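You operate a simulated robot arm through the tools that you are given. There is no shell and no other tool. Be economical: measure what you need, move in short steps, check, and stop when the job is done.

Carry out the task below with a simulated robot arm. There is one attempt and no reset: what you move stays moved.

JOB
Spread the crowd mics: pan channel 5 to L 5 and 6 to R 5, then fade both up.
Fine: channel 5 first; both faders to -10 dB.

It is judged by the outcome, as a careful person would: the job done as asked, and still so three seconds after it is handed in. It fails if anything else is knocked over, pushed out of place, dropped, spilled or broken.

ROBOT AND FRAMES
A 6-joint arm with a two-finger parallel gripper, fixed in place. Base frame: the origin is at the foot of the arm, x ahead of it, y to its left, z up; the work surface is at about z = 0.822. Units: m, rad, N and s.
With the tool pointing down near the work surface it reaches from about 0.18 to 0.76 m from the base axis. Its first joint turns from -2.897 to 2.897 rad. Payload 3.91 kg.
The TCP is the grasp point between the finger pads, 0.03 m short of the fingertips. In the tool frame z runs along the fingers and y along their closing line. The gripper opens to 0.11 m. The fingers are 0.02 m wide and 0.01 m thick; the gripper's body (0.048 by 0.112 m) begins 0.055 m behind the TCP.
Orientation is that of the tool frame in the base frame, as [roll, pitch, yaw] about the fixed x, y, z axes, in that order (R = Rz(yaw) Ry(pitch) Rx(roll)). With the fingers straight down and closing along the base's y, the tool's x points along the base's -x, its y along +y and its z along -z.

CONTROLS
- The arm moves only by the tool nudge_tool. Its argument "targets" is a list that holds one entry, the list of rows, each a list of 7 numbers: the turn, a rotation vector about the base's x, y, z in degrees, then the shift along the base's x, y, z in m, then the finger opening in m, from 0 to 0.11. In form: [[[rx, ry, rz, dx, dy, dz, grip], ...]]. A call has 1 to 20 rows; each row is the pose to reach, as a shift and turn from the pose commanded when the call began. A row lasts 0.2 s, in which the tool goes at most 0.05 m and 0.15 rad; a call with a longer step from one row to the next is refused whole, and so is a gripper value outside its range. A pose out of reach is approached as far as the arm can. The call stops where the force on the tool passes 70 N (or 10 N more than at its start, if that is more) or the arm is blocked; 0.2 s more then pass. Each finger travels about 0.045 m/s and halts on what it meets, pressing with about 28 N; the grip force reading is that of the motor and also rises with nothing between the fingers. The clock runs only during rows and for 0.2 s after the last one: add rows that repeat a pose to give the fingers time. The reply holds the time, the measured pose of the TCP, the force on the tool along the base axes, the opening and the grip force, in the units named above and with some noise.
- Cameras (640 x 400 px; columns grow to the right, rows downward): "scene" is fixed at [0.3996, 0.6489, 1.5723]; the picture's right is [-1.00, -0.09, 0.00], its down [-0.07, 0.85, -0.53] and it looks along [0.05, -0.53, -0.85] (base axes); focal length 254 px, centre (320, 200). "wrist" rides on the gripper at [0.071, 0.022, -0.107] in the tool frame; the picture's right is [-0.29, 0.96, 0.00], its down [-0.76, -0.23, -0.61] and it looks along [-0.58, -0.18, 0.79] (tool axes); focal length 243 px, centre (320, 200). There is no depth. A picture from a camera that has moved, and an enlarged one, comes with that camera's place and axes in the base frame and with its lens.
- get_image(camera): a new picture of that camera. The clock stands still meanwhile.
- move_column(by): slides the trunk up (or, below 0, down) by that many m; the arm rides with it, the base frame stays. It gives what a move gives, with no picture.
- enlarge(camera, box): a new picture of the part [left, top, right, bottom] of that camera's present view, enlarged. The clock stands still meanwhile.
- sign_off(): hands the job in; it is judged then, once.

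Go step by step. Nothing tells you positions but the pictures and the camera data: compare them with the known pose of the tool, close in by small moves and look again before you grip or let go. The budget is 120 turns and 76 pictures, counting those below and the enlarged ones. Unless the task says otherwise, let go and move clear before handing in, and close with one line.

The tools are called as a command line: name --argument value ..., lists and objects as JSON in quotes. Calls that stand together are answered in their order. nudge_tool: Moves the arm, as the interface text tells. Its arguments: {"type":"object","properties":{"targets":{"type":"array","items":{"type":"array","items":{"type":"array","items":{"type":"number"}}}}},"required":["targets"]} The other tools are called the same way: move_column (by) slides the trunk up or down; get_image (camera) takes a picture; enlarge (camera, box) takes an enlarged picture of a part of a camera's view; sign_off () hands the job in.

At the start:

```text
t: 0.0
position: [0.3646, 0.0047, 1.1625]
orientation: [3.14, 0.0, -3.14]
force: [-0.6, 0.2, -0.1]
opening: 0.1099
grasp_force: 0.1
trunk travel left (down, up): [-0.525, 0.065]
```

scene: 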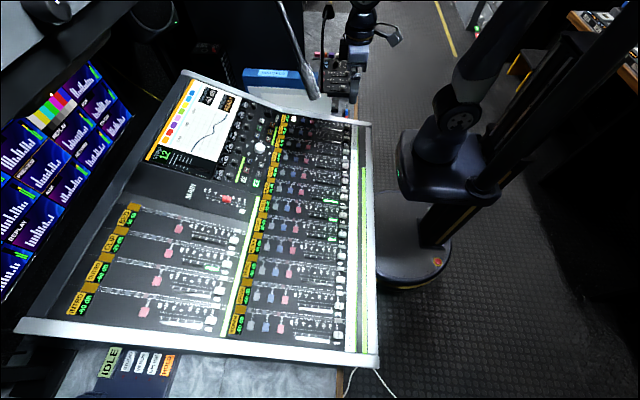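
wrist: 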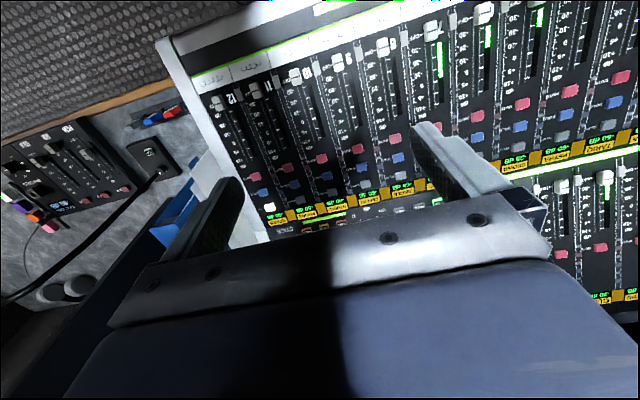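

I see a mixing console between the arm and the screens, with a bank of 12 or so channel strips on the near side. I'll enlarge the strips to read the channel labels and find the pan and fader controls.

enlarge --camera "scene" --box '[220, 100, 380, 200]'

enlarge --camera "scene" --box '[220, 180, 380, 280]'

enlarge --camera "scene" --box '[140, 60, 300, 160]'

enlarge --camera "wrist" --box '[320, 0, 640, 200]'

```text
4.00 times, centred on (300, 150) of scene
camera zoom: at [0.3996, 0.6489, 1.5723], right [-1.0, -0.09, 0.0], down [-0.07, 0.85, -0.53], along [0.05, -0.53, -0.85], focal length 1017 px, centre (400, 400)
```

zoom: 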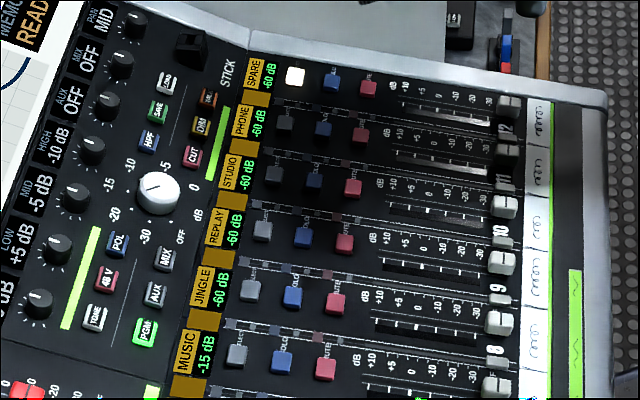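

```text
4.00 times, centred on (300, 230) of scene
camera zoom: at [0.3996, 0.6489, 1.5723], right [-1.0, -0.09, 0.0], down [-0.07, 0.85, -0.53], along [0.05, -0.53, -0.85], focal length 1017 px, centre (400, 80)
```

zoom: 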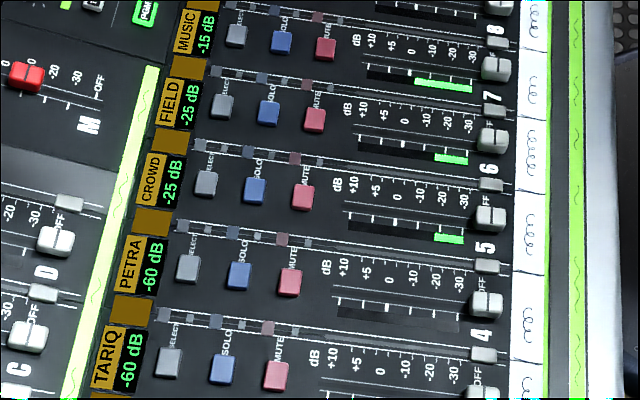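

```text
4.00 times, centred on (220, 110) of scene
camera zoom: at [0.3996, 0.6489, 1.5723], right [-1.0, -0.09, 0.0], down [-0.07, 0.85, -0.53], along [0.05, -0.53, -0.85], focal length 1017 px, centre (720, 560)
```

zoom: 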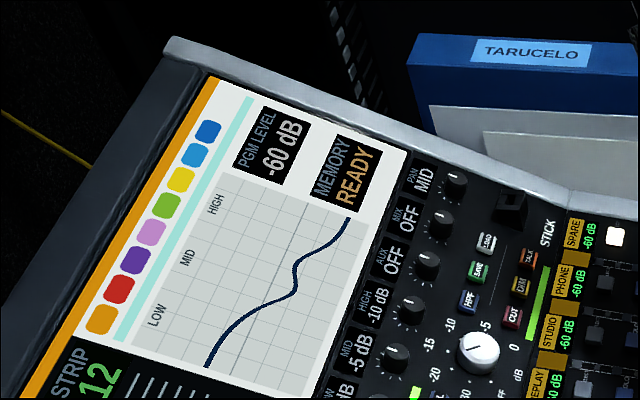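

```text
2.00 times, centred on (480, 100) of wrist
camera zoom: at [0.2922, 0.0257, 1.2701], right [0.29, 0.96, 0.0], down [0.76, -0.23, 0.61], along [0.58, -0.18, -0.79], focal length 485 px, centre (0, 400)
```

zoom: 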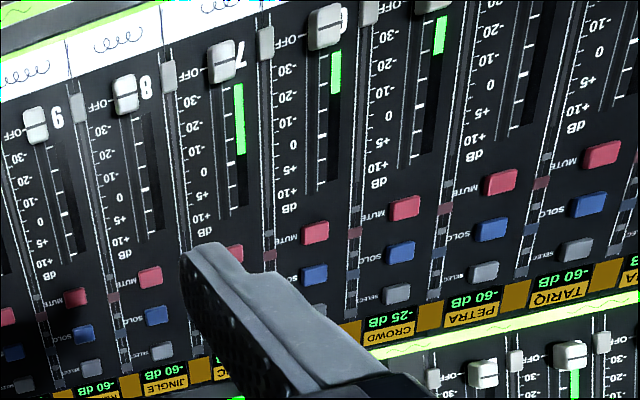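

Strip 12 (SPARE) is selected, so strips count up to it, which makes CROWD channel 5 and FIELD channel 6. Pan looks like the top knob of the centre section, acting on the selected strip. By triangulation, cap 5 is near (0.363, 0.313, 0.84), SELECT 5 near (0.58, 0.314, 0.864), and the pan knob near (0.75, -0.20, 0.89). I'll move over for a closer look at the knob.

nudge_tool --targets '[[[0, 0, 0, 0.04, -0.02, 0, 0.11], [0, 0, 0, 0.08, -0.05, 0, 0.11], [0, 0, 0, 0.12, -0.08, 0, 0.11], [0, 0, 0, 0.15, -0.11, 0, 0.11], [0, 0, 0, 0.16, -0.13, 0, 0.11], [0, 0, 0, 0.16, -0.13, 0, 0.11]]]'

get_image --camera "wrist"

```text
t: 1.4
position: [0.5245, -0.125, 1.16]
orientation: [-3.141, 0.001, -3.141]
force: [-1.1, -0.4, 0.8]
opening: 0.1098
grasp_force: 0.2
trunk travel left (down, up): [-0.525, 0.065]
```

```text
69 pictures are left
camera wrist: at [0.4518, -0.104, 1.2698], right [0.29, 0.96, 0.0], down [0.76, -0.23, 0.61], along [0.58, -0.18, -0.79], focal length 243 px, centre (320, 200)
```

wrist: 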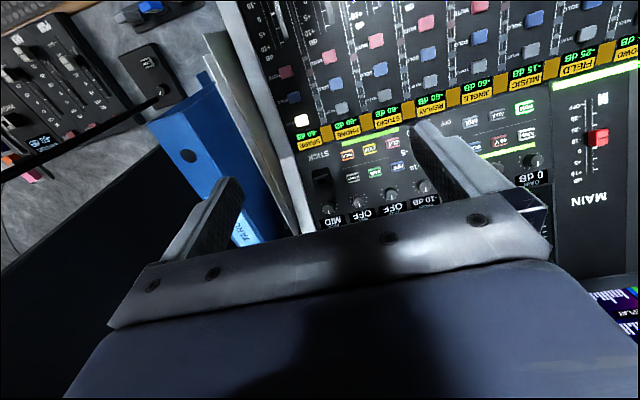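

enlarge --camera "wrist" --box '[280, 90, 440, 240]'

enlarge --camera "scene" --box '[200, 70, 296, 130]'

```text
2.67 times, centred on (360, 165) of wrist
camera zoom: at [0.4518, -0.104, 1.2698], right [0.29, 0.96, 0.0], down [0.76, -0.23, 0.61], along [0.58, -0.18, -0.79], focal length 647 px, centre (213, 293)
```

zoom: 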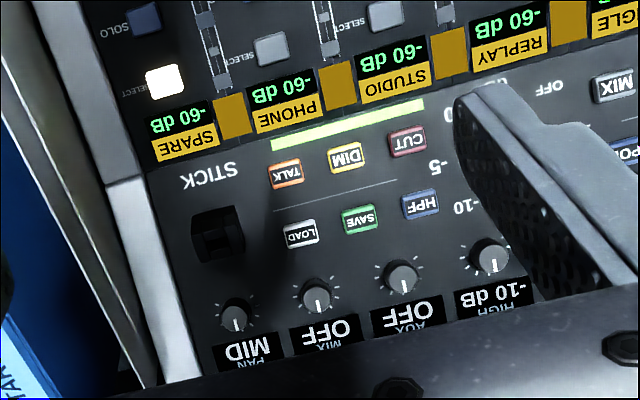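

```text
6.67 times, centred on (248, 100) of scene
camera zoom: at [0.3996, 0.6489, 1.5723], right [-1.0, -0.09, 0.0], down [-0.07, 0.85, -0.53], along [0.05, -0.53, -0.85], focal length 1694 px, centre (800, 867)
```

zoom: 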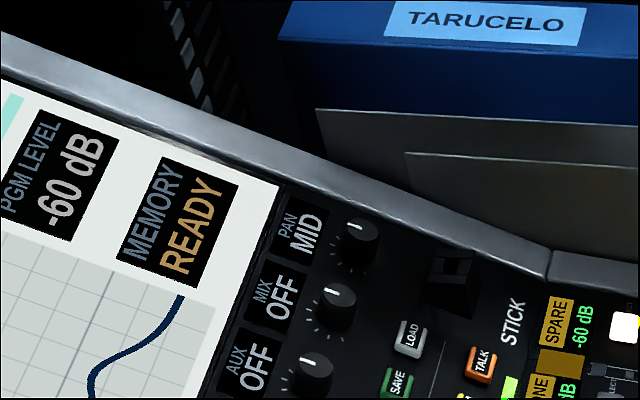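

Triangulated, the PAN knob is at about (0.737, -0.174, 0.917) on an upper panel tilted about 20°. First I need to select channel 5, so I'll close the fingers and hover above its SELECT button.

nudge_tool --targets '[[[0, 0, 0, 0.01, 0.04, 0, 0.05], [0, 0, 0, 0.015, 0.085, 0, 0], [0, 0, 0, 0.02, 0.13, 0, 0], [0, 0, 0, 0.025, 0.175, 0, 0], [0, 0, 0, 0.03, 0.22, 0, 0], [0, 0, 0, 0.035, 0.265, 0, 0], [0, 0, 0, 0.04, 0.31, 0, 0], [0, 0, 0, 0.045, 0.355, 0, 0], [0, 0, 0, 0.05, 0.4, 0, 0], [0, 0, 0, 0.0555, 0.439, 0, 0], [0, 0, 0, 0.0555, 0.439, -0.045, 0], [0, 0, 0, 0.0555, 0.439, -0.09, 0], [0, 0, 0, 0.0555, 0.439, -0.135, 0], [0, 0, 0, 0.0555, 0.439, -0.18, 0], [0, 0, 0, 0.0555, 0.439, -0.21, 0], [0, 0, 0, 0.0555, 0.439, -0.21, 0]]]'

get_image --camera "wrist"

enlarge --camera "scene" --box '[220, 180, 380, 280]'

```text
t: 4.8
position: [0.5787, 0.3151, 0.9503]
orientation: [3.141, 0.001, -3.141]
force: [-0.1, -0.8, -0.5]
opening: 0.0001
grasp_force: 28.2
trunk travel left (down, up): [-0.525, 0.065]
```

```text
66 pictures are left
camera wrist: at [0.5076, 0.3355, 1.0594], right [0.29, 0.96, 0.0], down [0.76, -0.23, 0.61], along [0.58, -0.18, -0.79], focal length 243 px, centre (320, 200)
```

wrist: 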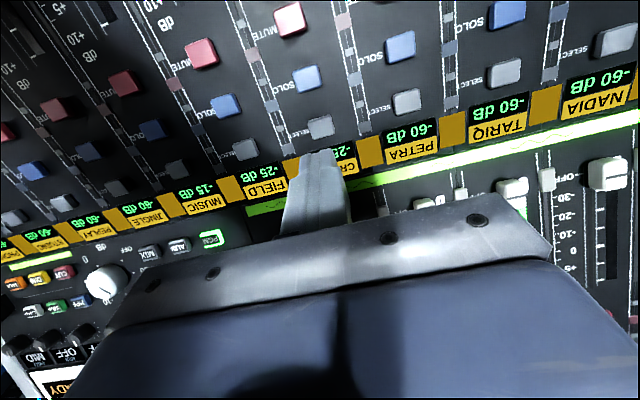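

```text
4.00 times, centred on (300, 230) of scene
camera zoom: at [0.3996, 0.6489, 1.5723], right [-1.0, -0.09, 0.0], down [-0.07, 0.85, -0.53], along [0.05, -0.53, -0.85], focal length 1017 px, centre (400, 80)
```

zoom: 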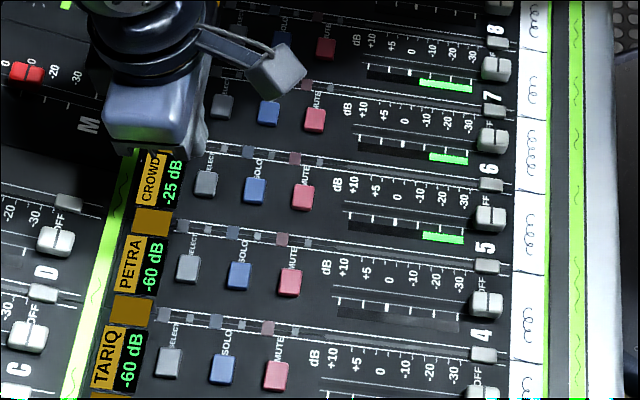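

SELECT 5 refines to about (0.578, 0.313, 0.864), directly under the fingertips. I'll press gently and come back up.

nudge_tool --targets '[[[0, 0, 0, 0, -0.002, -0.03, 0], [0, 0, 0, 0, -0.002, -0.05, 0], [0, 0, 0, 0, -0.002, -0.056, 0], [0, 0, 0, 0, -0.002, -0.058, 0]]]'

```text
t: 5.8
position: [0.5789, 0.3114, 0.8938]
orientation: [-3.141, 0.0, -3.141]
force: [-0.4, -0.2, -0.1]
opening: 0.0003
grasp_force: 28.1
trunk travel left (down, up): [-0.525, 0.065]
```

nudge_tool --targets '[[[0, 0, 0, 0, 0, -0.002, 0], [0, 0, 0, 0, 0, -0.004, 0], [0, 0, 0, 0, 0, -0.004, 0]]]'

enlarge --camera "scene" --box '[140, 60, 300, 160]'

```text
t: 6.6
position: [0.5795, 0.311, 0.8887]
orientation: [-3.142, 0.001, -3.141]
force: [1.7, 0.2, 3.1]
opening: 0.0
grasp_force: 28.0
trunk travel left (down, up): [-0.525, 0.065]
```

```text
4.00 times, centred on (220, 110) of scene
camera zoom: at [0.3996, 0.6489, 1.5723], right [-1.0, -0.09, 0.0], down [-0.07, 0.85, -0.53], along [0.05, -0.53, -0.85], focal length 1017 px, centre (720, 560)
```

zoom: 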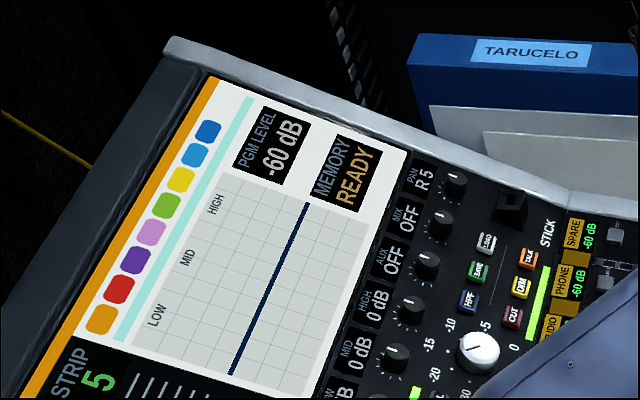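

Strip 5 is now selected and its pan reads R 5, so the pan knob does act on the selected strip. I'll lift, move to hover over the PAN knob tilted to its panel, and check alignment.

nudge_tool --targets '[[[0, 0, 0, 0, 0, 0.04, 0], [0, 0, 0, 0, 0, 0.085, 0], [0, 0, 0, 0, 0, 0.13, 0.0], [0, 0, 0, 0.01, -0.04, 0.15, 0.05], [0, -2, 0, 0.022, -0.085, 0.15, 0.05], [0, -4, 0, 0.034, -0.13, 0.15, 0.05], [0, -6, 0, 0.046, -0.175, 0.15, 0.05], [0, -8, 0, 0.058, -0.22, 0.15, 0.05], [0, -10, 0, 0.07, -0.265, 0.15, 0.05], [0, -12, 0, 0.082, -0.31, 0.15, 0.05], [0, -14, 0, 0.094, -0.355, 0.15, 0.05], [0, -16, 0, 0.106, -0.4, 0.15, 0.05], [0, -18, 0, 0.118, -0.445, 0.15, 0.05], [0, -20, 0, 0.132, -0.485, 0.14, 0.05], [0, -20, 0, 0.132, -0.485, 0.098, 0.05], [0, -20, 0, 0.132, -0.485, 0.098, 0.05]]]'

get_image --camera "wrist"

enlarge --camera "scene" --box '[200, 60, 296, 120]'

```text
t: 10.0
position: [0.7126, -0.1747, 0.9864]
orientation: [-3.142, 0.351, 3.14]
force: [-0.1, -0.2, 0.0]
opening: 0.0501
grasp_force: 0.0
trunk travel left (down, up): [-0.525, 0.065]
```

```text
63 pictures are left
camera wrist: at [0.6075, -0.154, 1.0651], right [0.27, 0.96, 0.1], down [0.51, -0.23, 0.83], along [0.82, -0.18, -0.55], focal length 243 px, centre (320, 200)
```

wrist: 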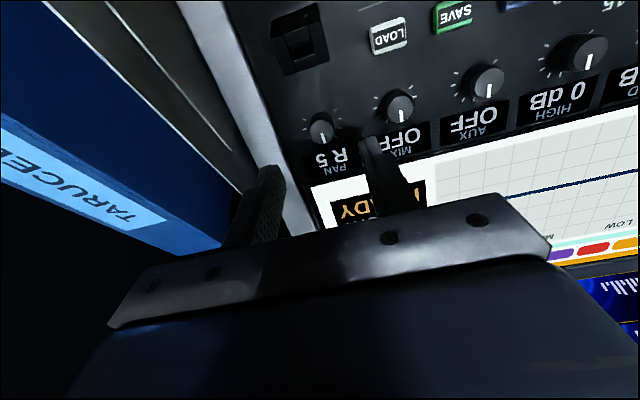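

```text
6.67 times, centred on (248, 90) of scene
camera zoom: at [0.3996, 0.6489, 1.5723], right [-1.0, -0.09, 0.0], down [-0.07, 0.85, -0.53], along [0.05, -0.53, -0.85], focal length 1694 px, centre (800, 933)
```

zoom: 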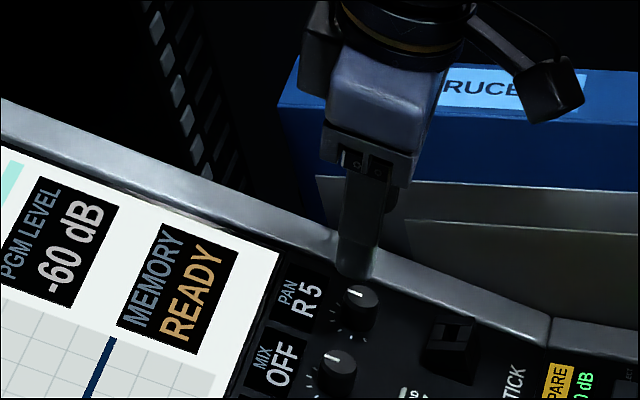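

The fingers straddle the knob's line well. I'll advance along the panel normal without closing yet.

nudge_tool --targets '[[[0, 0, 0, 0.0068, 0, -0.0188, 0.05], [0, 0, 0, 0.0137, 0, -0.0376, 0.05], [0, 0, 0, 0.0178, 0, -0.0489, 0.05], [0, 0, 0, 0.0178, 0, -0.0489, 0.05]]]'

get_image --camera "wrist"

enlarge --camera "scene" --box '[200, 60, 296, 120]'

```text
t: 11.0
position: [0.729, -0.1745, 0.9376]
orientation: [3.141, 0.35, 3.141]
force: [0.3, -0.4, 0.6]
opening: 0.0501
grasp_force: 0.1
trunk travel left (down, up): [-0.525, 0.065]
```

```text
61 pictures are left
camera wrist: at [0.6256, -0.1532, 1.016], right [0.27, 0.96, 0.1], down [0.51, -0.23, 0.83], along [0.82, -0.18, -0.55], focal length 243 px, centre (320, 200)
```

wrist: 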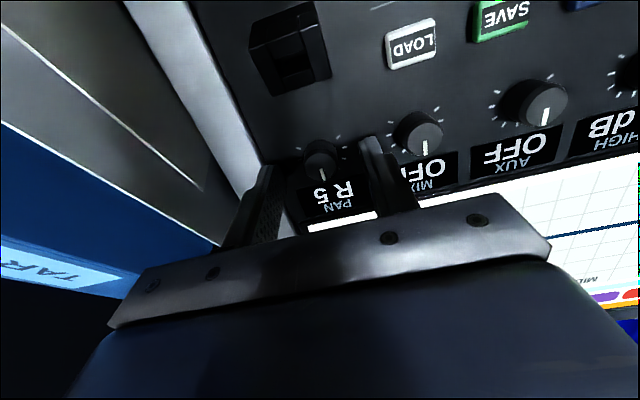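

```text
6.67 times, centred on (248, 90) of scene
camera zoom: at [0.3996, 0.6489, 1.5723], right [-1.0, -0.09, 0.0], down [-0.07, 0.85, -0.53], along [0.05, -0.53, -0.85], focal length 1694 px, centre (800, 933)
```

zoom: 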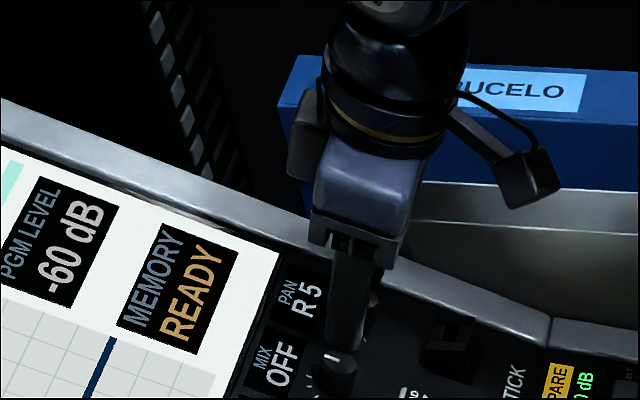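

enlarge --camera "wrist" --box '[240, 100, 440, 225]'

```text
3.20 times, centred on (340, 162) of wrist
camera zoom: at [0.6256, -0.1532, 1.016], right [0.27, 0.96, 0.1], down [0.51, -0.23, 0.83], along [0.82, -0.18, -0.55], focal length 776 px, centre (256, 320)
```

zoom: 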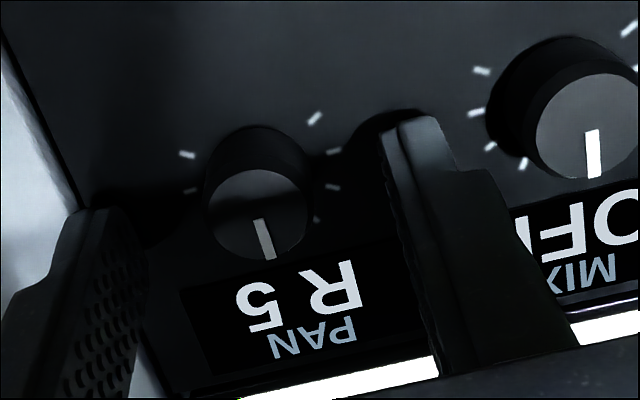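

Alignment is good: knob face is centred between the fingers at about (0.737, -0.175, 0.9175). I'll advance 3 mm and close on it.

nudge_tool --targets '[[[0, 0, 0, 0.001, 0, -0.0028, 0.05], [0, 0, 0, 0.001, 0, -0.0028, 0.03], [0, 0, 0, 0.001, 0, -0.0028, 0.012], [0, 0, 0, 0.001, 0, -0.0028, 0.012], [0, 0, 0, 0.001, 0, -0.0028, 0.012], [0, 0, 0, 0.001, 0, -0.0028, 0.012]]]'

enlarge --camera "wrist" --box '[240, 100, 440, 225]'

```text
t: 12.4
position: [0.7311, -0.1736, 0.9365]
orientation: [-3.141, 0.349, 3.141]
force: [0.5, 8.5, 0.4]
opening: 0.0204
grasp_force: 44.9
trunk travel left (down, up): [-0.525, 0.065]
```

```text
3.20 times, centred on (340, 162) of wrist
camera zoom: at [0.6263, -0.1517, 1.0137], right [0.27, 0.96, 0.1], down [0.51, -0.23, 0.83], along [0.82, -0.18, -0.55], focal length 776 px, centre (256, 320)
```

zoom: 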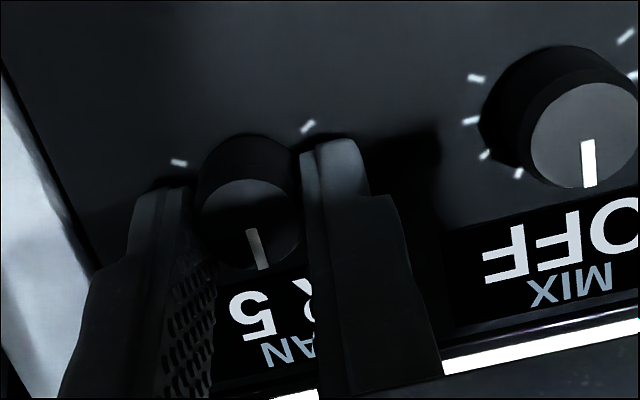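

The knob is gripped at 20.4 mm. I'll turn it anticlockwise by a small amount to learn the direction and scale.

nudge_tool --targets '[[[-1.37, 0, 3.76, 0, 0.0008, 0, 0.012], [-2.74, 0, 7.52, 0, 0.0008, 0, 0.012], [-2.74, 0, 7.52, 0, 0.0008, 0, 0.012]]]'

enlarge --camera "scene" --box '[200, 60, 296, 120]'

```text
t: 13.2
position: [0.7302, -0.1724, 0.9365]
orientation: [-3.091, 0.346, -2.991]
force: [1.4, 7.8, 1.7]
opening: 0.0204
grasp_force: 45.0
trunk travel left (down, up): [-0.525, 0.065]
```

```text
6.67 times, centred on (248, 90) of scene
camera zoom: at [0.3996, 0.6489, 1.5723], right [-1.0, -0.09, 0.0], down [-0.07, 0.85, -0.53], along [0.05, -0.53, -0.85], focal length 1694 px, centre (800, 933)
```

zoom: 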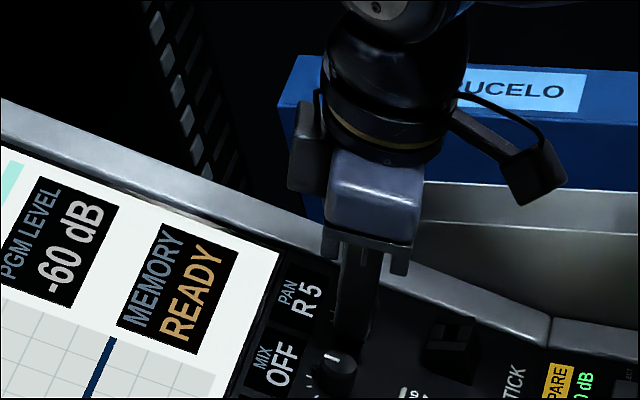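

No change after 8°, so it probably has coarse detents. I'll turn further.

nudge_tool --targets '[[[-1.71, 0, 4.7, 0, 0, 0, 0.012], [-3.42, 0, 9.4, 0, 0, 0, 0.012], [-5.13, 0, 14.1, 0, 0, 0, 0.012], [-5.13, 0, 14.1, 0, 0, 0, 0.012]]]'

enlarge --camera "scene" --box '[200, 60, 296, 120]'

enlarge --camera "wrist" --box '[240, 100, 440, 225]'

```text
t: 14.2
position: [0.7305, -0.1716, 0.9349]
orientation: [-3.001, 0.319, -2.716]
force: [-1.4, 11.9, 0.6]
opening: 0.0204
grasp_force: 44.7
trunk travel left (down, up): [-0.525, 0.065]
```

```text
6.67 times, centred on (248, 90) of scene
camera zoom: at [0.3996, 0.6489, 1.5723], right [-1.0, -0.09, 0.0], down [-0.07, 0.85, -0.53], along [0.05, -0.53, -0.85], focal length 1694 px, centre (800, 933)
```

zoom: 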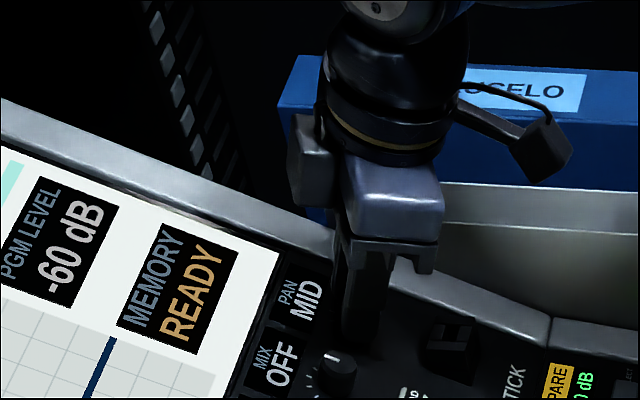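

```text
3.20 times, centred on (340, 162) of wrist
camera zoom: at [0.6236, -0.1801, 1.0126], right [-0.1, 0.99, -0.04], down [0.53, 0.09, 0.84], along [0.84, 0.07, -0.54], focal length 776 px, centre (256, 320)
```

zoom: 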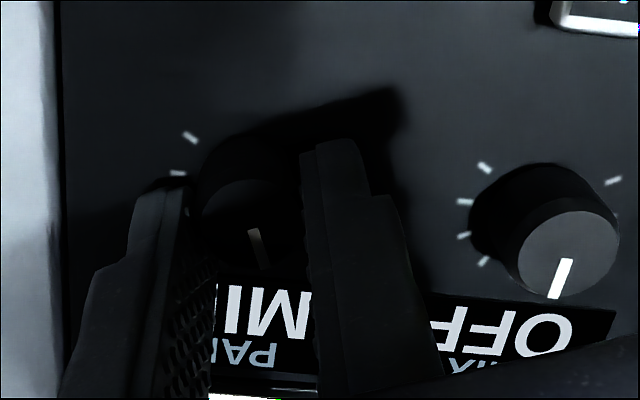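

The readout went from R 5 to MID, so anticlockwise moves it left at about one step per 15–20°. I'll turn 15° more.

nudge_tool --targets '[[[-1.71, 0, 4.7, 0, 0.0005, 0, 0.012], [-3.42, 0, 9.4, 0, 0.0005, 0, 0.012], [-5.13, 0, 14.1, 0, 0.0005, 0, 0.012], [-5.13, 0, 14.1, 0, 0.0005, 0, 0.012]]]'

enlarge --camera "scene" --box '[200, 60, 296, 120]'

```text
t: 15.2
position: [0.7308, -0.1702, 0.9349]
orientation: [-2.921, 0.273, -2.447]
force: [-5.3, 14.8, -2.6]
opening: 0.0202
grasp_force: 44.6
trunk travel left (down, up): [-0.525, 0.065]
```

```text
6.67 times, centred on (248, 90) of scene
camera zoom: at [0.3996, 0.6489, 1.5723], right [-1.0, -0.09, 0.0], down [-0.07, 0.85, -0.53], along [0.05, -0.53, -0.85], focal length 1694 px, centre (800, 933)
```

zoom: 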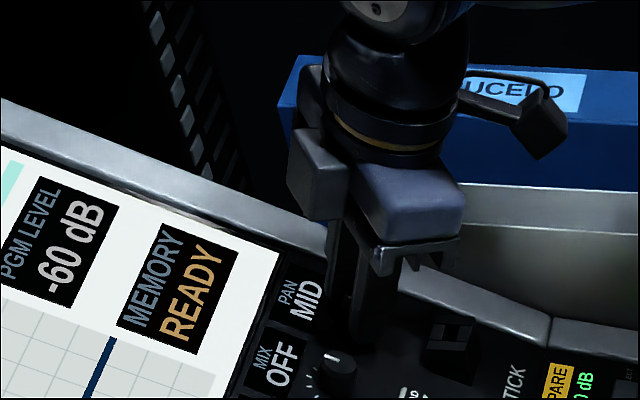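

nudge_tool --targets '[[[-0.86, 0, 2.35, 0, -0.001, 0, 0.012], [-1.71, 0, 4.7, 0, -0.0015, 0, 0.012], [-2.4, 0, 6.6, 0, -0.0015, 0, 0.012], [-2.4, 0, 6.6, 0, -0.0015, 0, 0.012]]]'

enlarge --camera "scene" --box '[200, 60, 296, 120]'

```text
t: 16.2
position: [0.729, -0.1711, 0.9357]
orientation: [-2.893, 0.243, -2.324]
force: [-12.7, 21.9, -6.1]
opening: 0.02
grasp_force: 44.8
trunk travel left (down, up): [-0.525, 0.065]
```

```text
6.67 times, centred on (248, 90) of scene
camera zoom: at [0.3996, 0.6489, 1.5723], right [-1.0, -0.09, 0.0], down [-0.07, 0.85, -0.53], along [0.05, -0.53, -0.85], focal length 1694 px, centre (800, 933)
```

zoom: 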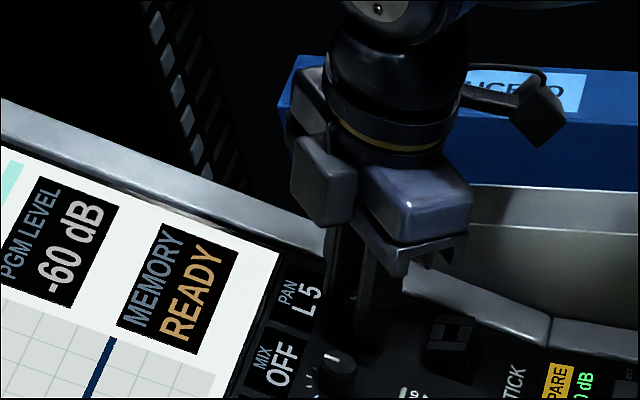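

Channel 5 now reads L 5. I'll open the fingers without rotating, then retreat along the panel normal.

nudge_tool --targets '[[[0, 0, 0, 0, 0.001, 0, 0.025], [0, 0, 0, 0, 0.001, 0, 0.045], [0, 0, 0, 0, 0.001, 0, 0.045], [0, 0, 0, -0.0103, 0.0, 0.0282, 0.045], [0, 0, 0, -0.0205, 0, 0.0564, 0.045], [0, 0, 0, -0.03, 0, 0.09, 0.045]]]'

enlarge --camera "scene" --box '[140, 60, 300, 160]'

```text
t: 17.6
position: [0.7006, -0.1742, 1.0274]
orientation: [-2.889, 0.245, -2.326]
force: [-0.5, -0.5, 0.0]
opening: 0.045
grasp_force: 0.1
trunk travel left (down, up): [-0.525, 0.065]
```

```text
4.00 times, centred on (220, 110) of scene
camera zoom: at [0.3996, 0.6489, 1.5723], right [-1.0, -0.09, 0.0], down [-0.07, 0.85, -0.53], along [0.05, -0.53, -0.85], focal length 1017 px, centre (720, 560)
```

zoom: 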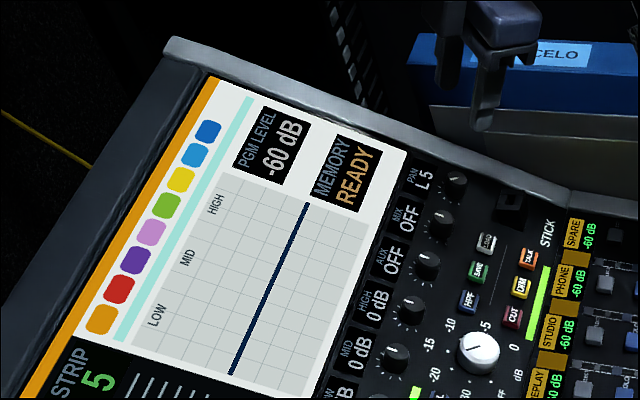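

Strip 5 holds L 5. Now I'll unwind the wrist, travel to channel 6's SELECT at about (0.580, 0.245, 0.864), and close the fingers.

nudge_tool --targets '[[[2.2, 0, -6.04, -0.005, 0.0, 0.03, 0.045], [4.4, 0, -12.08, -0.02, 0.03, 0.04, 0.03], [6.6, 0, -18.13, -0.04, 0.07, 0.04, 0.01], [8.8, 0, -24.2, -0.06, 0.11, 0.04, 0], [11, 0, -30.2, -0.08, 0.15, 0.04, 0], [13.2, 0, -36.25, -0.1, 0.19, 0.04, 0], [15.4, 0, -42.3, -0.12, 0.23, 0.04, 0], [15.4, 0, -42.3, -0.12, 0.27, 0.04, 0]]]'

```text
t: 19.4
position: [0.5789, 0.0972, 1.0645]
orientation: [-3.14, 0.349, -3.142]
force: [-0.1, 0.4, 0.8]
opening: 0.0
grasp_force: 27.8
trunk travel left (down, up): [-0.525, 0.065]
```

nudge_tool --targets '[[[0, 5, 0, 0, 0.04, 0, 0], [0, 10, 0, 0, 0.085, 0, 0], [0, 15, 0, 0, 0.125, -0.02, 0], [0, 20, 0, 0.001, 0.148, -0.06, 0], [0, 20, 0, 0.001, 0.148, -0.1, 0], [0, 20, 0, 0.001, 0.148, -0.125, 0], [0, 20, 0, 0.001, 0.148, -0.125, 0]]]'

get_image --camera "wrist"

```text
t: 21.0
position: [0.5817, 0.245, 0.9399]
orientation: [3.141, -0.001, 3.141]
force: [-0.4, -0.4, 0.7]
opening: 0.0
grasp_force: 28.2
trunk travel left (down, up): [-0.525, 0.065]
```

```text
51 pictures are left
camera wrist: at [0.5098, 0.2656, 1.0489], right [0.29, 0.96, 0.0], down [0.76, -0.23, 0.61], along [0.58, -0.18, -0.79], focal length 243 px, centre (320, 200)
```

wrist: 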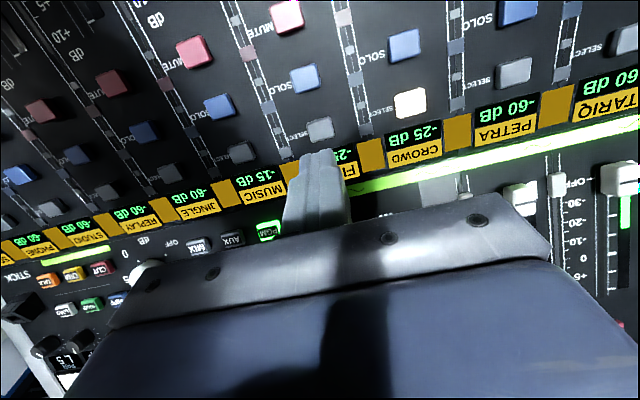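

SELECT 5 is lit and the tip is over SELECT 6. I'll press by the same depth.

nudge_tool --targets '[[[0, 0, 0, -0.002, -0.001, -0.03, 0], [0, 0, 0, -0.002, -0.001, -0.044, 0], [0, 0, 0, -0.002, -0.001, -0.048, 0], [0, 0, 0, -0.002, -0.001, -0.0505, 0], [0, 0, 0, -0.002, -0.001, -0.0505, 0]]]'

enlarge --camera "scene" --box '[140, 60, 300, 160]'

```text
t: 22.2
position: [0.5794, 0.2432, 0.8909]
orientation: [-3.141, 0.001, 3.141]
force: [0.8, 0.8, 1.8]
opening: 0.0
grasp_force: 28.0
trunk travel left (down, up): [-0.525, 0.065]
```

```text
4.00 times, centred on (220, 110) of scene
camera zoom: at [0.3996, 0.6489, 1.5723], right [-1.0, -0.09, 0.0], down [-0.07, 0.85, -0.53], along [0.05, -0.53, -0.85], focal length 1017 px, centre (720, 560)
```

zoom: 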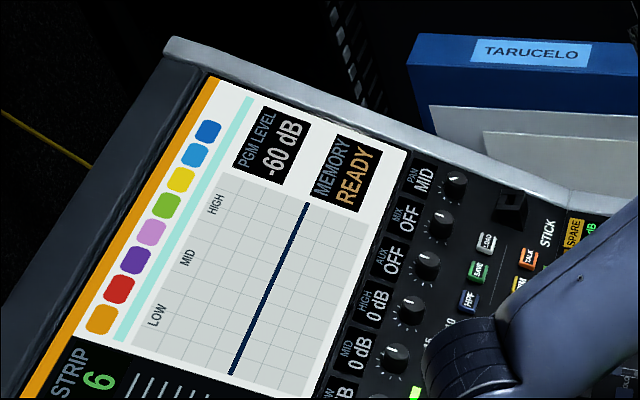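

Strip 6 is selected and its pan reads MID. I'll go back to the hover over the PAN knob.

nudge_tool --targets '[[[0, 0, 0, 0, 0, 0.04, 0], [0, 0, 0, 0, 0, 0.085, 0], [0, 0, 0, 0, 0, 0.13, 0.0], [0, -2, 0, 0.01, -0.04, 0.15, 0.045], [0, -4, 0, 0.022, -0.085, 0.15, 0.045], [0, -6, 0, 0.034, -0.13, 0.15, 0.045], [0, -8, 0, 0.046, -0.175, 0.15, 0.045], [0, -10, 0, 0.058, -0.22, 0.15, 0.045], [0, -12, 0, 0.07, -0.265, 0.15, 0.045], [0, -14, 0, 0.082, -0.31, 0.15, 0.045], [0, -16, 0, 0.1, -0.35, 0.15, 0.045], [0, -18, 0, 0.118, -0.39, 0.15, 0.045], [0, -20, 0, 0.132, -0.4165, 0.14, 0.045], [0, -20, 0, 0.132, -0.4165, 0.099, 0.045], [0, -20, 0, 0.132, -0.4165, 0.099, 0.045]]]'

enlarge --camera "wrist" --box '[240, 60, 440, 185]'

```text
t: 25.4
position: [0.7101, -0.1749, 0.9881]
orientation: [3.14, 0.35, 3.141]
force: [0.5, 1.9, -1.0]
opening: 0.0448
grasp_force: 0.1
trunk travel left (down, up): [-0.525, 0.065]
```

```text
3.20 times, centred on (340, 122) of wrist
camera zoom: at [0.6065, -0.153, 1.0664], right [0.27, 0.96, 0.1], down [0.51, -0.23, 0.83], along [0.82, -0.18, -0.55], focal length 776 px, centre (256, 448)
```

zoom: 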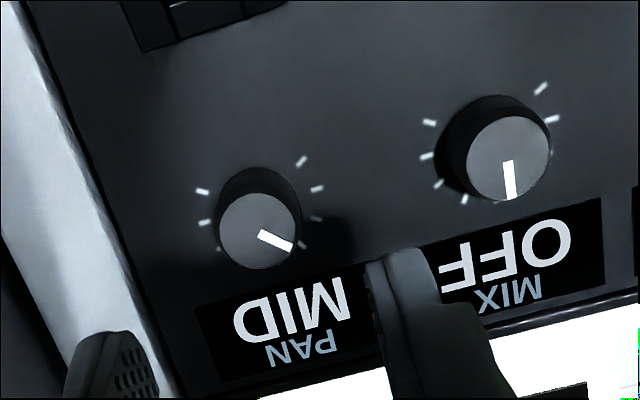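

The knob's pointer stays where I left it, so it is an endless encoder. I'll advance and grip again.

nudge_tool --targets '[[[0, 0, 0, 0.008, 0.001, -0.0188, 0.045], [0, 0, 0, 0.015, 0.001, -0.0376, 0.045], [0, 0, 0, 0.02, 0.001, -0.0517, 0.045], [0, 0, 0, 0.02, 0.001, -0.0517, 0.03], [0, 0, 0, 0.02, 0.001, -0.0517, 0.012], [0, 0, 0, 0.02, 0.001, -0.0517, 0.012], [0, 0, 0, 0.02, 0.001, -0.0517, 0.012], [0, 0, 0, 0.02, 0.001, -0.0517, 0.012]]]'

nudge_tool --targets '[[[1.71, 0, -4.7, 0, 0, 0, 0.012], [3.42, 0, -9.4, 0, 0, 0, 0.012], [5.13, 0, -14.1, 0, 0, 0, 0.012], [5.13, 0, -14.1, 0, 0, 0, 0.012]]]'

enlarge --camera "scene" --box '[200, 60, 296, 120]'

```text
t: 27.2
position: [0.7306, -0.1724, 0.9381]
orientation: [-3.14, 0.349, 3.141]
force: [0.4, -1.5, -1.4]
opening: 0.0203
grasp_force: 44.9
trunk travel left (down, up): [-0.525, 0.065]
```

```text
t: 28.2
position: [0.7301, -0.1745, 0.937]
orientation: [3.048, 0.337, 2.862]
force: [-2.1, -8.0, 1.1]
opening: 0.0203
grasp_force: 45.0
trunk travel left (down, up): [-0.525, 0.065]
```

```text
6.67 times, centred on (248, 90) of scene
camera zoom: at [0.3996, 0.6489, 1.5723], right [-1.0, -0.09, 0.0], down [-0.07, 0.85, -0.53], along [0.05, -0.53, -0.85], focal length 1694 px, centre (800, 933)
```

zoom: 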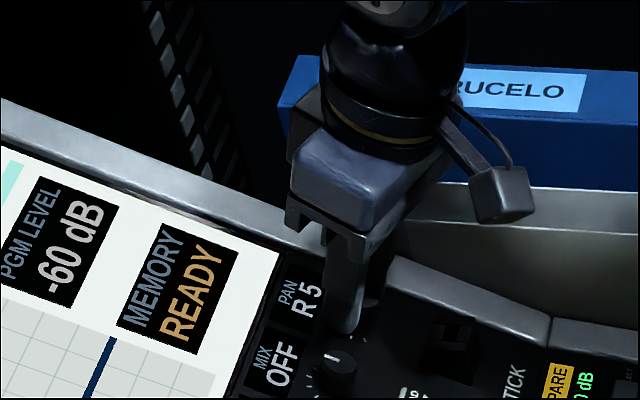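

Channel 6 reads R 5. I'll release without rotating and retreat.

nudge_tool --targets '[[[0, 0, 0, 0, 0.0, 0, 0.025], [0, 0, 0, 0, 0.0, 0, 0.045], [0, 0, 0, 0, 0.0, 0, 0.045], [0, 0, 0, -0.0103, 0.0, 0.0282, 0.045], [0, 0, 0, -0.0205, 0, 0.0564, 0.045], [0, 0, 0, -0.03, 0, 0.09, 0.045]]]'

enlarge --camera "scene" --box '[140, 60, 300, 160]'

```text
t: 29.6
position: [0.6998, -0.1711, 1.0265]
orientation: [3.048, 0.334, 2.864]
force: [-0.1, 0.1, 0.8]
opening: 0.045
grasp_force: 0.1
trunk travel left (down, up): [-0.525, 0.065]
```

```text
4.00 times, centred on (220, 110) of scene
camera zoom: at [0.3996, 0.6489, 1.5723], right [-1.0, -0.09, 0.0], down [-0.07, 0.85, -0.53], along [0.05, -0.53, -0.85], focal length 1017 px, centre (720, 560)
```

zoom: 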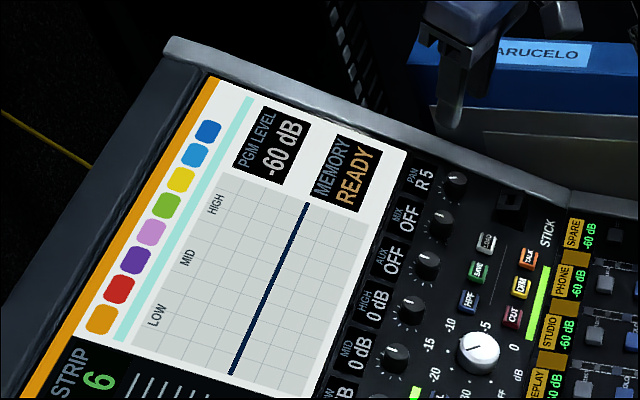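

Both pans are set: 5 at L 5 and 6 at R 5. Next are the faders, so I'll unwind the wrist and move for a close look at strips 5 and 6.

nudge_tool --targets '[[[-1.71, 0, 4.7, -0.01, 0.02, 0.04, 0.045], [-3.42, 0, 9.4, -0.04, 0.05, 0.06, 0.06], [-5.13, 0, 14.1, -0.07, 0.085, 0.06, 0.06], [-5.13, 0, 14.1, -0.1, 0.12, 0.06, 0.06], [-5.13, 0, 14.1, -0.13, 0.155, 0.06, 0.06], [-5.13, 0, 14.1, -0.16, 0.19, 0.06, 0.06], [-5.13, 0, 14.1, -0.19, 0.225, 0.06, 0.06], [-5.13, 0, 14.1, -0.22, 0.26, 0.06, 0.06], [-5.13, 0, 14.1, -0.25, 0.295, 0.06, 0.06], [-5.13, 0, 14.1, -0.28, 0.33, 0.06, 0.06], [-5.13, 0, 14.1, -0.31, 0.365, 0.06, 0.06], [-5.13, 0, 14.1, -0.33, 0.4, 0.06, 0.06], [-5.13, 0, 14.1, -0.345, 0.44, 0.06, 0.06], [-5.13, 0, 14.1, -0.345, 0.47, 0.06, 0.06], [-5.13, 0, 14.1, -0.345, 0.47, 0.06, 0.06]]]'

nudge_tool --targets '[[[0, 5, 0, 0, 0, 0, 0.06], [0, 10, 0, 0, 0, 0, 0.06], [0, 15, 0, 0, 0, 0, 0.06], [0, 20, 0, 0, 0, 0, 0.06], [0, 20, 0, 0, 0, -0.04, 0.06], [0, 20, 0, 0, 0, -0.08, 0.06], [0, 20, 0, 0, 0, -0.08, 0.06]]]'

get_image --camera "wrist"

enlarge --camera "scene" --box '[290, 190, 370, 260]'

```text
t: 32.8
position: [0.3566, 0.298, 1.0871]
orientation: [-3.14, 0.348, -3.141]
force: [1.0, 0.2, 0.3]
opening: 0.0598
grasp_force: 0.2
trunk travel left (down, up): [-0.525, 0.065]
```

```text
t: 34.4
position: [0.3566, 0.2976, 1.0072]
orientation: [-3.141, 0.0, 3.141]
force: [0.0, 0.0, -0.5]
opening: 0.06
grasp_force: 0.1
trunk travel left (down, up): [-0.525, 0.065]
```

```text
46 pictures are left
camera wrist: at [0.2845, 0.3185, 1.1154], right [0.29, 0.96, 0.0], down [0.76, -0.23, 0.61], along [0.58, -0.18, -0.79], focal length 243 px, centre (320, 200)
```

wrist: 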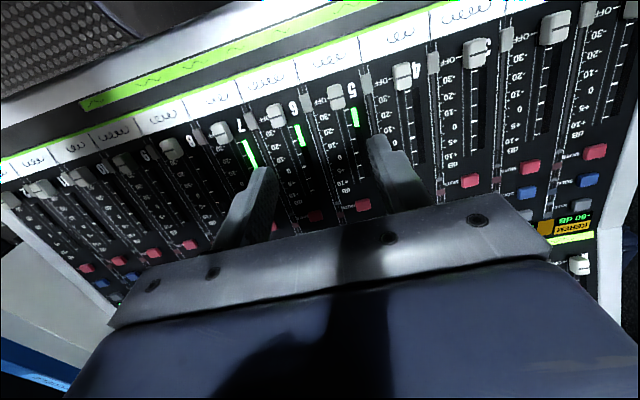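

```text
5.71 times, centred on (330, 225) of scene
camera zoom: at [0.3996, 0.6489, 1.5723], right [-1.0, -0.09, 0.0], down [-0.07, 0.85, -0.53], along [0.05, -0.53, -0.85], focal length 1452 px, centre (263, 57)
```

zoom: 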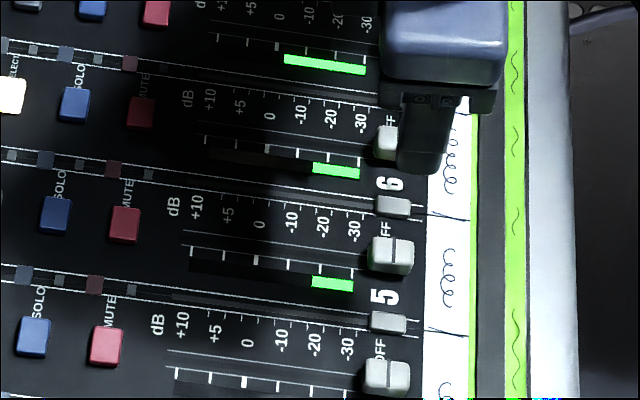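

enlarge --camera "wrist" --box '[270, 75, 400, 215]'

enlarge --camera "scene" --box '[305, 205, 355, 245]'

```text
2.86 times, centred on (335, 145) of wrist
camera zoom: at [0.2845, 0.3185, 1.1154], right [0.29, 0.96, 0.0], down [0.76, -0.23, 0.61], along [0.58, -0.18, -0.79], focal length 693 px, centre (277, 357)
```

zoom: 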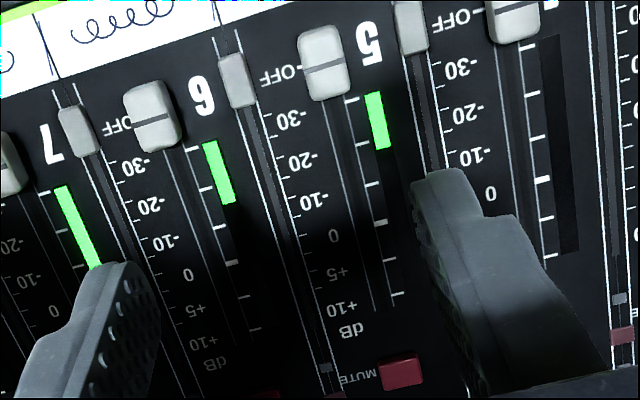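

```text
10.00 times, centred on (330, 225) of scene
camera zoom: at [0.3996, 0.6489, 1.5723], right [-1.0, -0.09, 0.0], down [-0.07, 0.85, -0.53], along [0.05, -0.53, -0.85], focal length 2542 px, centre (220, -50)
```

zoom: 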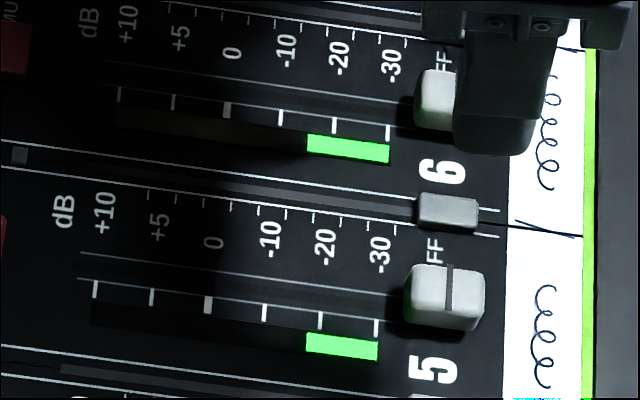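

The fader scale is evenly spaced at about 17.6 mm per division, so -10 lies about three divisions up from OFF. Cap 5 is at roughly (0.359, 0.3135, 0.845). I'll lower part-way over it and look.

nudge_tool --targets '[[[0, 0, 0, 0.003, 0.016, -0.03, 0.045], [0, 0, 0, 0.003, 0.016, -0.07, 0.045], [0, 0, 0, 0.003, 0.016, -0.107, 0.045], [0, 0, 0, 0.003, 0.016, -0.117, 0.045], [0, 0, 0, 0.003, 0.016, -0.117, 0.045]]]'

enlarge --camera "wrist" --box '[220, 50, 460, 210]'

enlarge --camera "scene" --box '[290, 190, 370, 260]'

```text
t: 35.6
position: [0.3597, 0.3128, 0.8889]
orientation: [-3.141, 0.0, -3.141]
force: [-0.2, -0.6, -0.3]
opening: 0.045
grasp_force: 0.0
trunk travel left (down, up): [-0.525, 0.065]
```

```text
2.50 times, centred on (340, 130) of wrist
camera zoom: at [0.2877, 0.3351, 0.999], right [0.29, 0.96, 0.0], down [0.76, -0.23, 0.61], along [0.58, -0.18, -0.79], focal length 606 px, centre (270, 375)
```

zoom: 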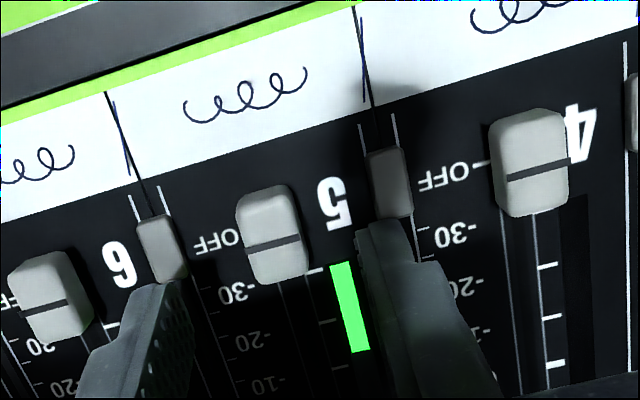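

```text
5.71 times, centred on (330, 225) of scene
camera zoom: at [0.3996, 0.6489, 1.5723], right [-1.0, -0.09, 0.0], down [-0.07, 0.85, -0.53], along [0.05, -0.53, -0.85], focal length 1452 px, centre (263, 57)
```

zoom: 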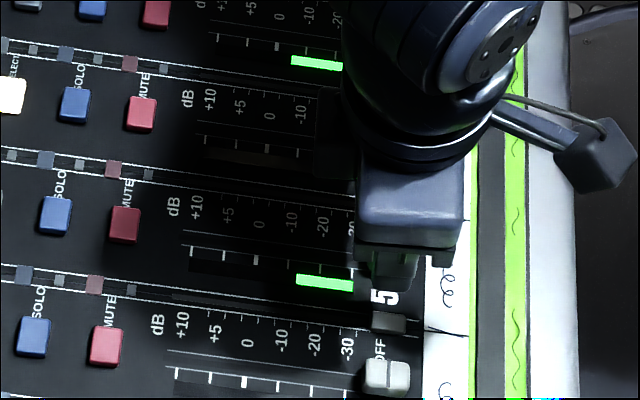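

Cap 5 is about 17 mm wide, and small grey sliders sit 32–35 mm to either side. I'll narrow the opening to 27 mm, shift by 1.5 mm, and check before descending.

nudge_tool --targets '[[[0, 0, 0, -0.001, 0.0015, 0, 0.027], [0, 0, 0, -0.001, 0.0015, 0, 0.027], [0, 0, 0, -0.001, 0.0015, -0.008, 0.027], [0, 0, 0, -0.001, 0.0015, -0.008, 0.027]]]'

enlarge --camera "wrist" --box '[240, 80, 400, 190]'

```text
t: 36.6
position: [0.3591, 0.3154, 0.8824]
orientation: [3.14, 0.0, 3.139]
force: [0.1, 0.5, -0.5]
opening: 0.0269
grasp_force: 0.0
trunk travel left (down, up): [-0.525, 0.065]
```

```text
3.64 times, centred on (320, 135) of wrist
camera zoom: at [0.2867, 0.3367, 0.9912], right [0.29, 0.96, 0.0], down [0.76, -0.23, 0.61], along [0.58, -0.18, -0.79], focal length 882 px, centre (320, 436)
```

zoom: 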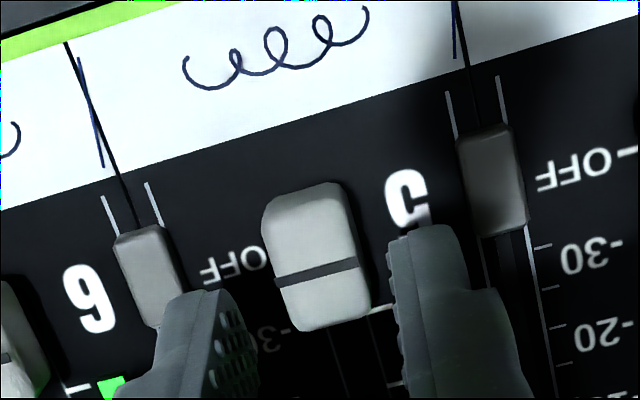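

The fingers straddle cap 5 with clearance to the neighbours. I'll descend and close on the cap.

nudge_tool --targets '[[[0, 0, 0, 0, -0.0005, -0.008, 0.027], [0, 0, 0, 0, -0.0005, -0.015, 0.027], [0, 0, 0, 0, -0.0005, -0.015, 0.027], [0, 0, 0, 0, -0.0005, -0.015, 0.012], [0, 0, 0, 0, -0.0005, -0.015, 0.012], [0, 0, 0, 0, -0.0005, -0.015, 0.012]]]'

enlarge --camera "wrist" --box '[240, 80, 400, 190]'

```text
t: 38.0
position: [0.3588, 0.3155, 0.8685]
orientation: [-3.141, 0.001, -3.14]
force: [0.2, -0.2, 0.4]
opening: 0.0159
grasp_force: 45.1
trunk travel left (down, up): [-0.525, 0.065]
```

```text
3.64 times, centred on (320, 135) of wrist
camera zoom: at [0.2866, 0.3364, 0.9766], right [0.29, 0.96, 0.0], down [0.76, -0.23, 0.61], along [0.58, -0.18, -0.79], focal length 882 px, centre (320, 436)
```

zoom: 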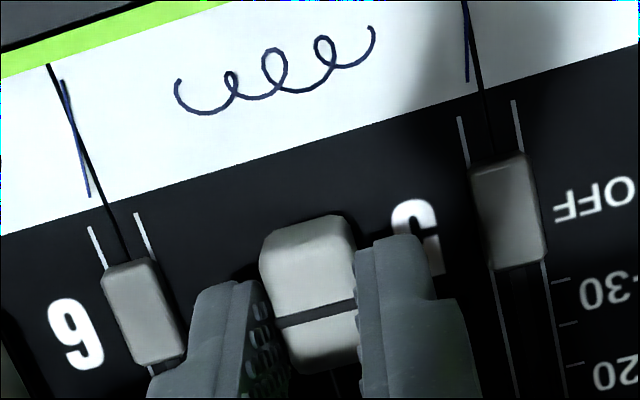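

Cap 5 is gripped at 15.9 mm. I'll slide it up about 46 mm along the slope, then check against the scale and the PGM readout.

nudge_tool --targets '[[[0, 0, 0, 0.01, 0, 0.0011, 0.012], [0, 0, 0, 0.02, 0, 0.0022, 0.012], [0, 0, 0, 0.03, 0, 0.0033, 0.012], [0, 0, 0, 0.04, 0, 0.0044, 0.012], [0, 0, 0, 0.046, 0, 0.005, 0.012], [0, 0, 0, 0.046, 0, 0.005, 0.012]]]'

enlarge --camera "wrist" --box '[240, 80, 400, 190]'

enlarge --camera "scene" --box '[140, 60, 380, 260]'

```text
t: 39.4
position: [0.4043, 0.3147, 0.8736]
orientation: [3.141, 0.003, 3.142]
force: [-3.6, 3.2, 27.0]
opening: 0.0158
grasp_force: 45.2
trunk travel left (down, up): [-0.525, 0.065]
```

```text
3.64 times, centred on (320, 135) of wrist
camera zoom: at [0.3319, 0.336, 0.9828], right [0.29, 0.96, 0.0], down [0.76, -0.23, 0.61], along [0.58, -0.17, -0.79], focal length 882 px, centre (320, 436)
```

zoom: 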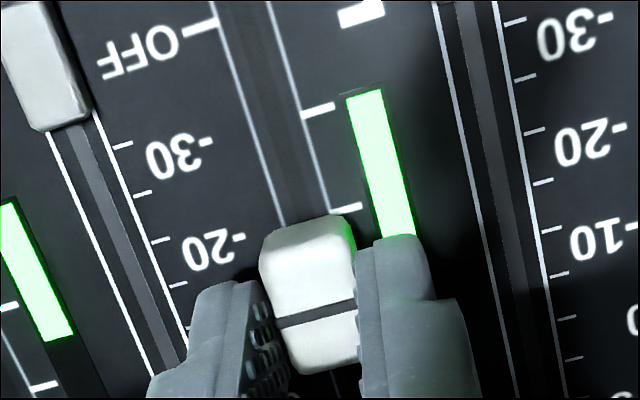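

```text
2.00 times, centred on (260, 160) of scene
camera zoom: at [0.3996, 0.6489, 1.5723], right [-1.0, -0.09, 0.0], down [-0.07, 0.85, -0.53], along [0.05, -0.53, -0.85], focal length 508 px, centre (440, 280)
```

zoom: 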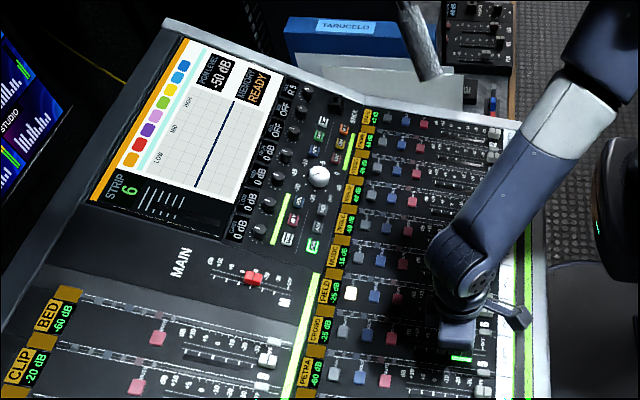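

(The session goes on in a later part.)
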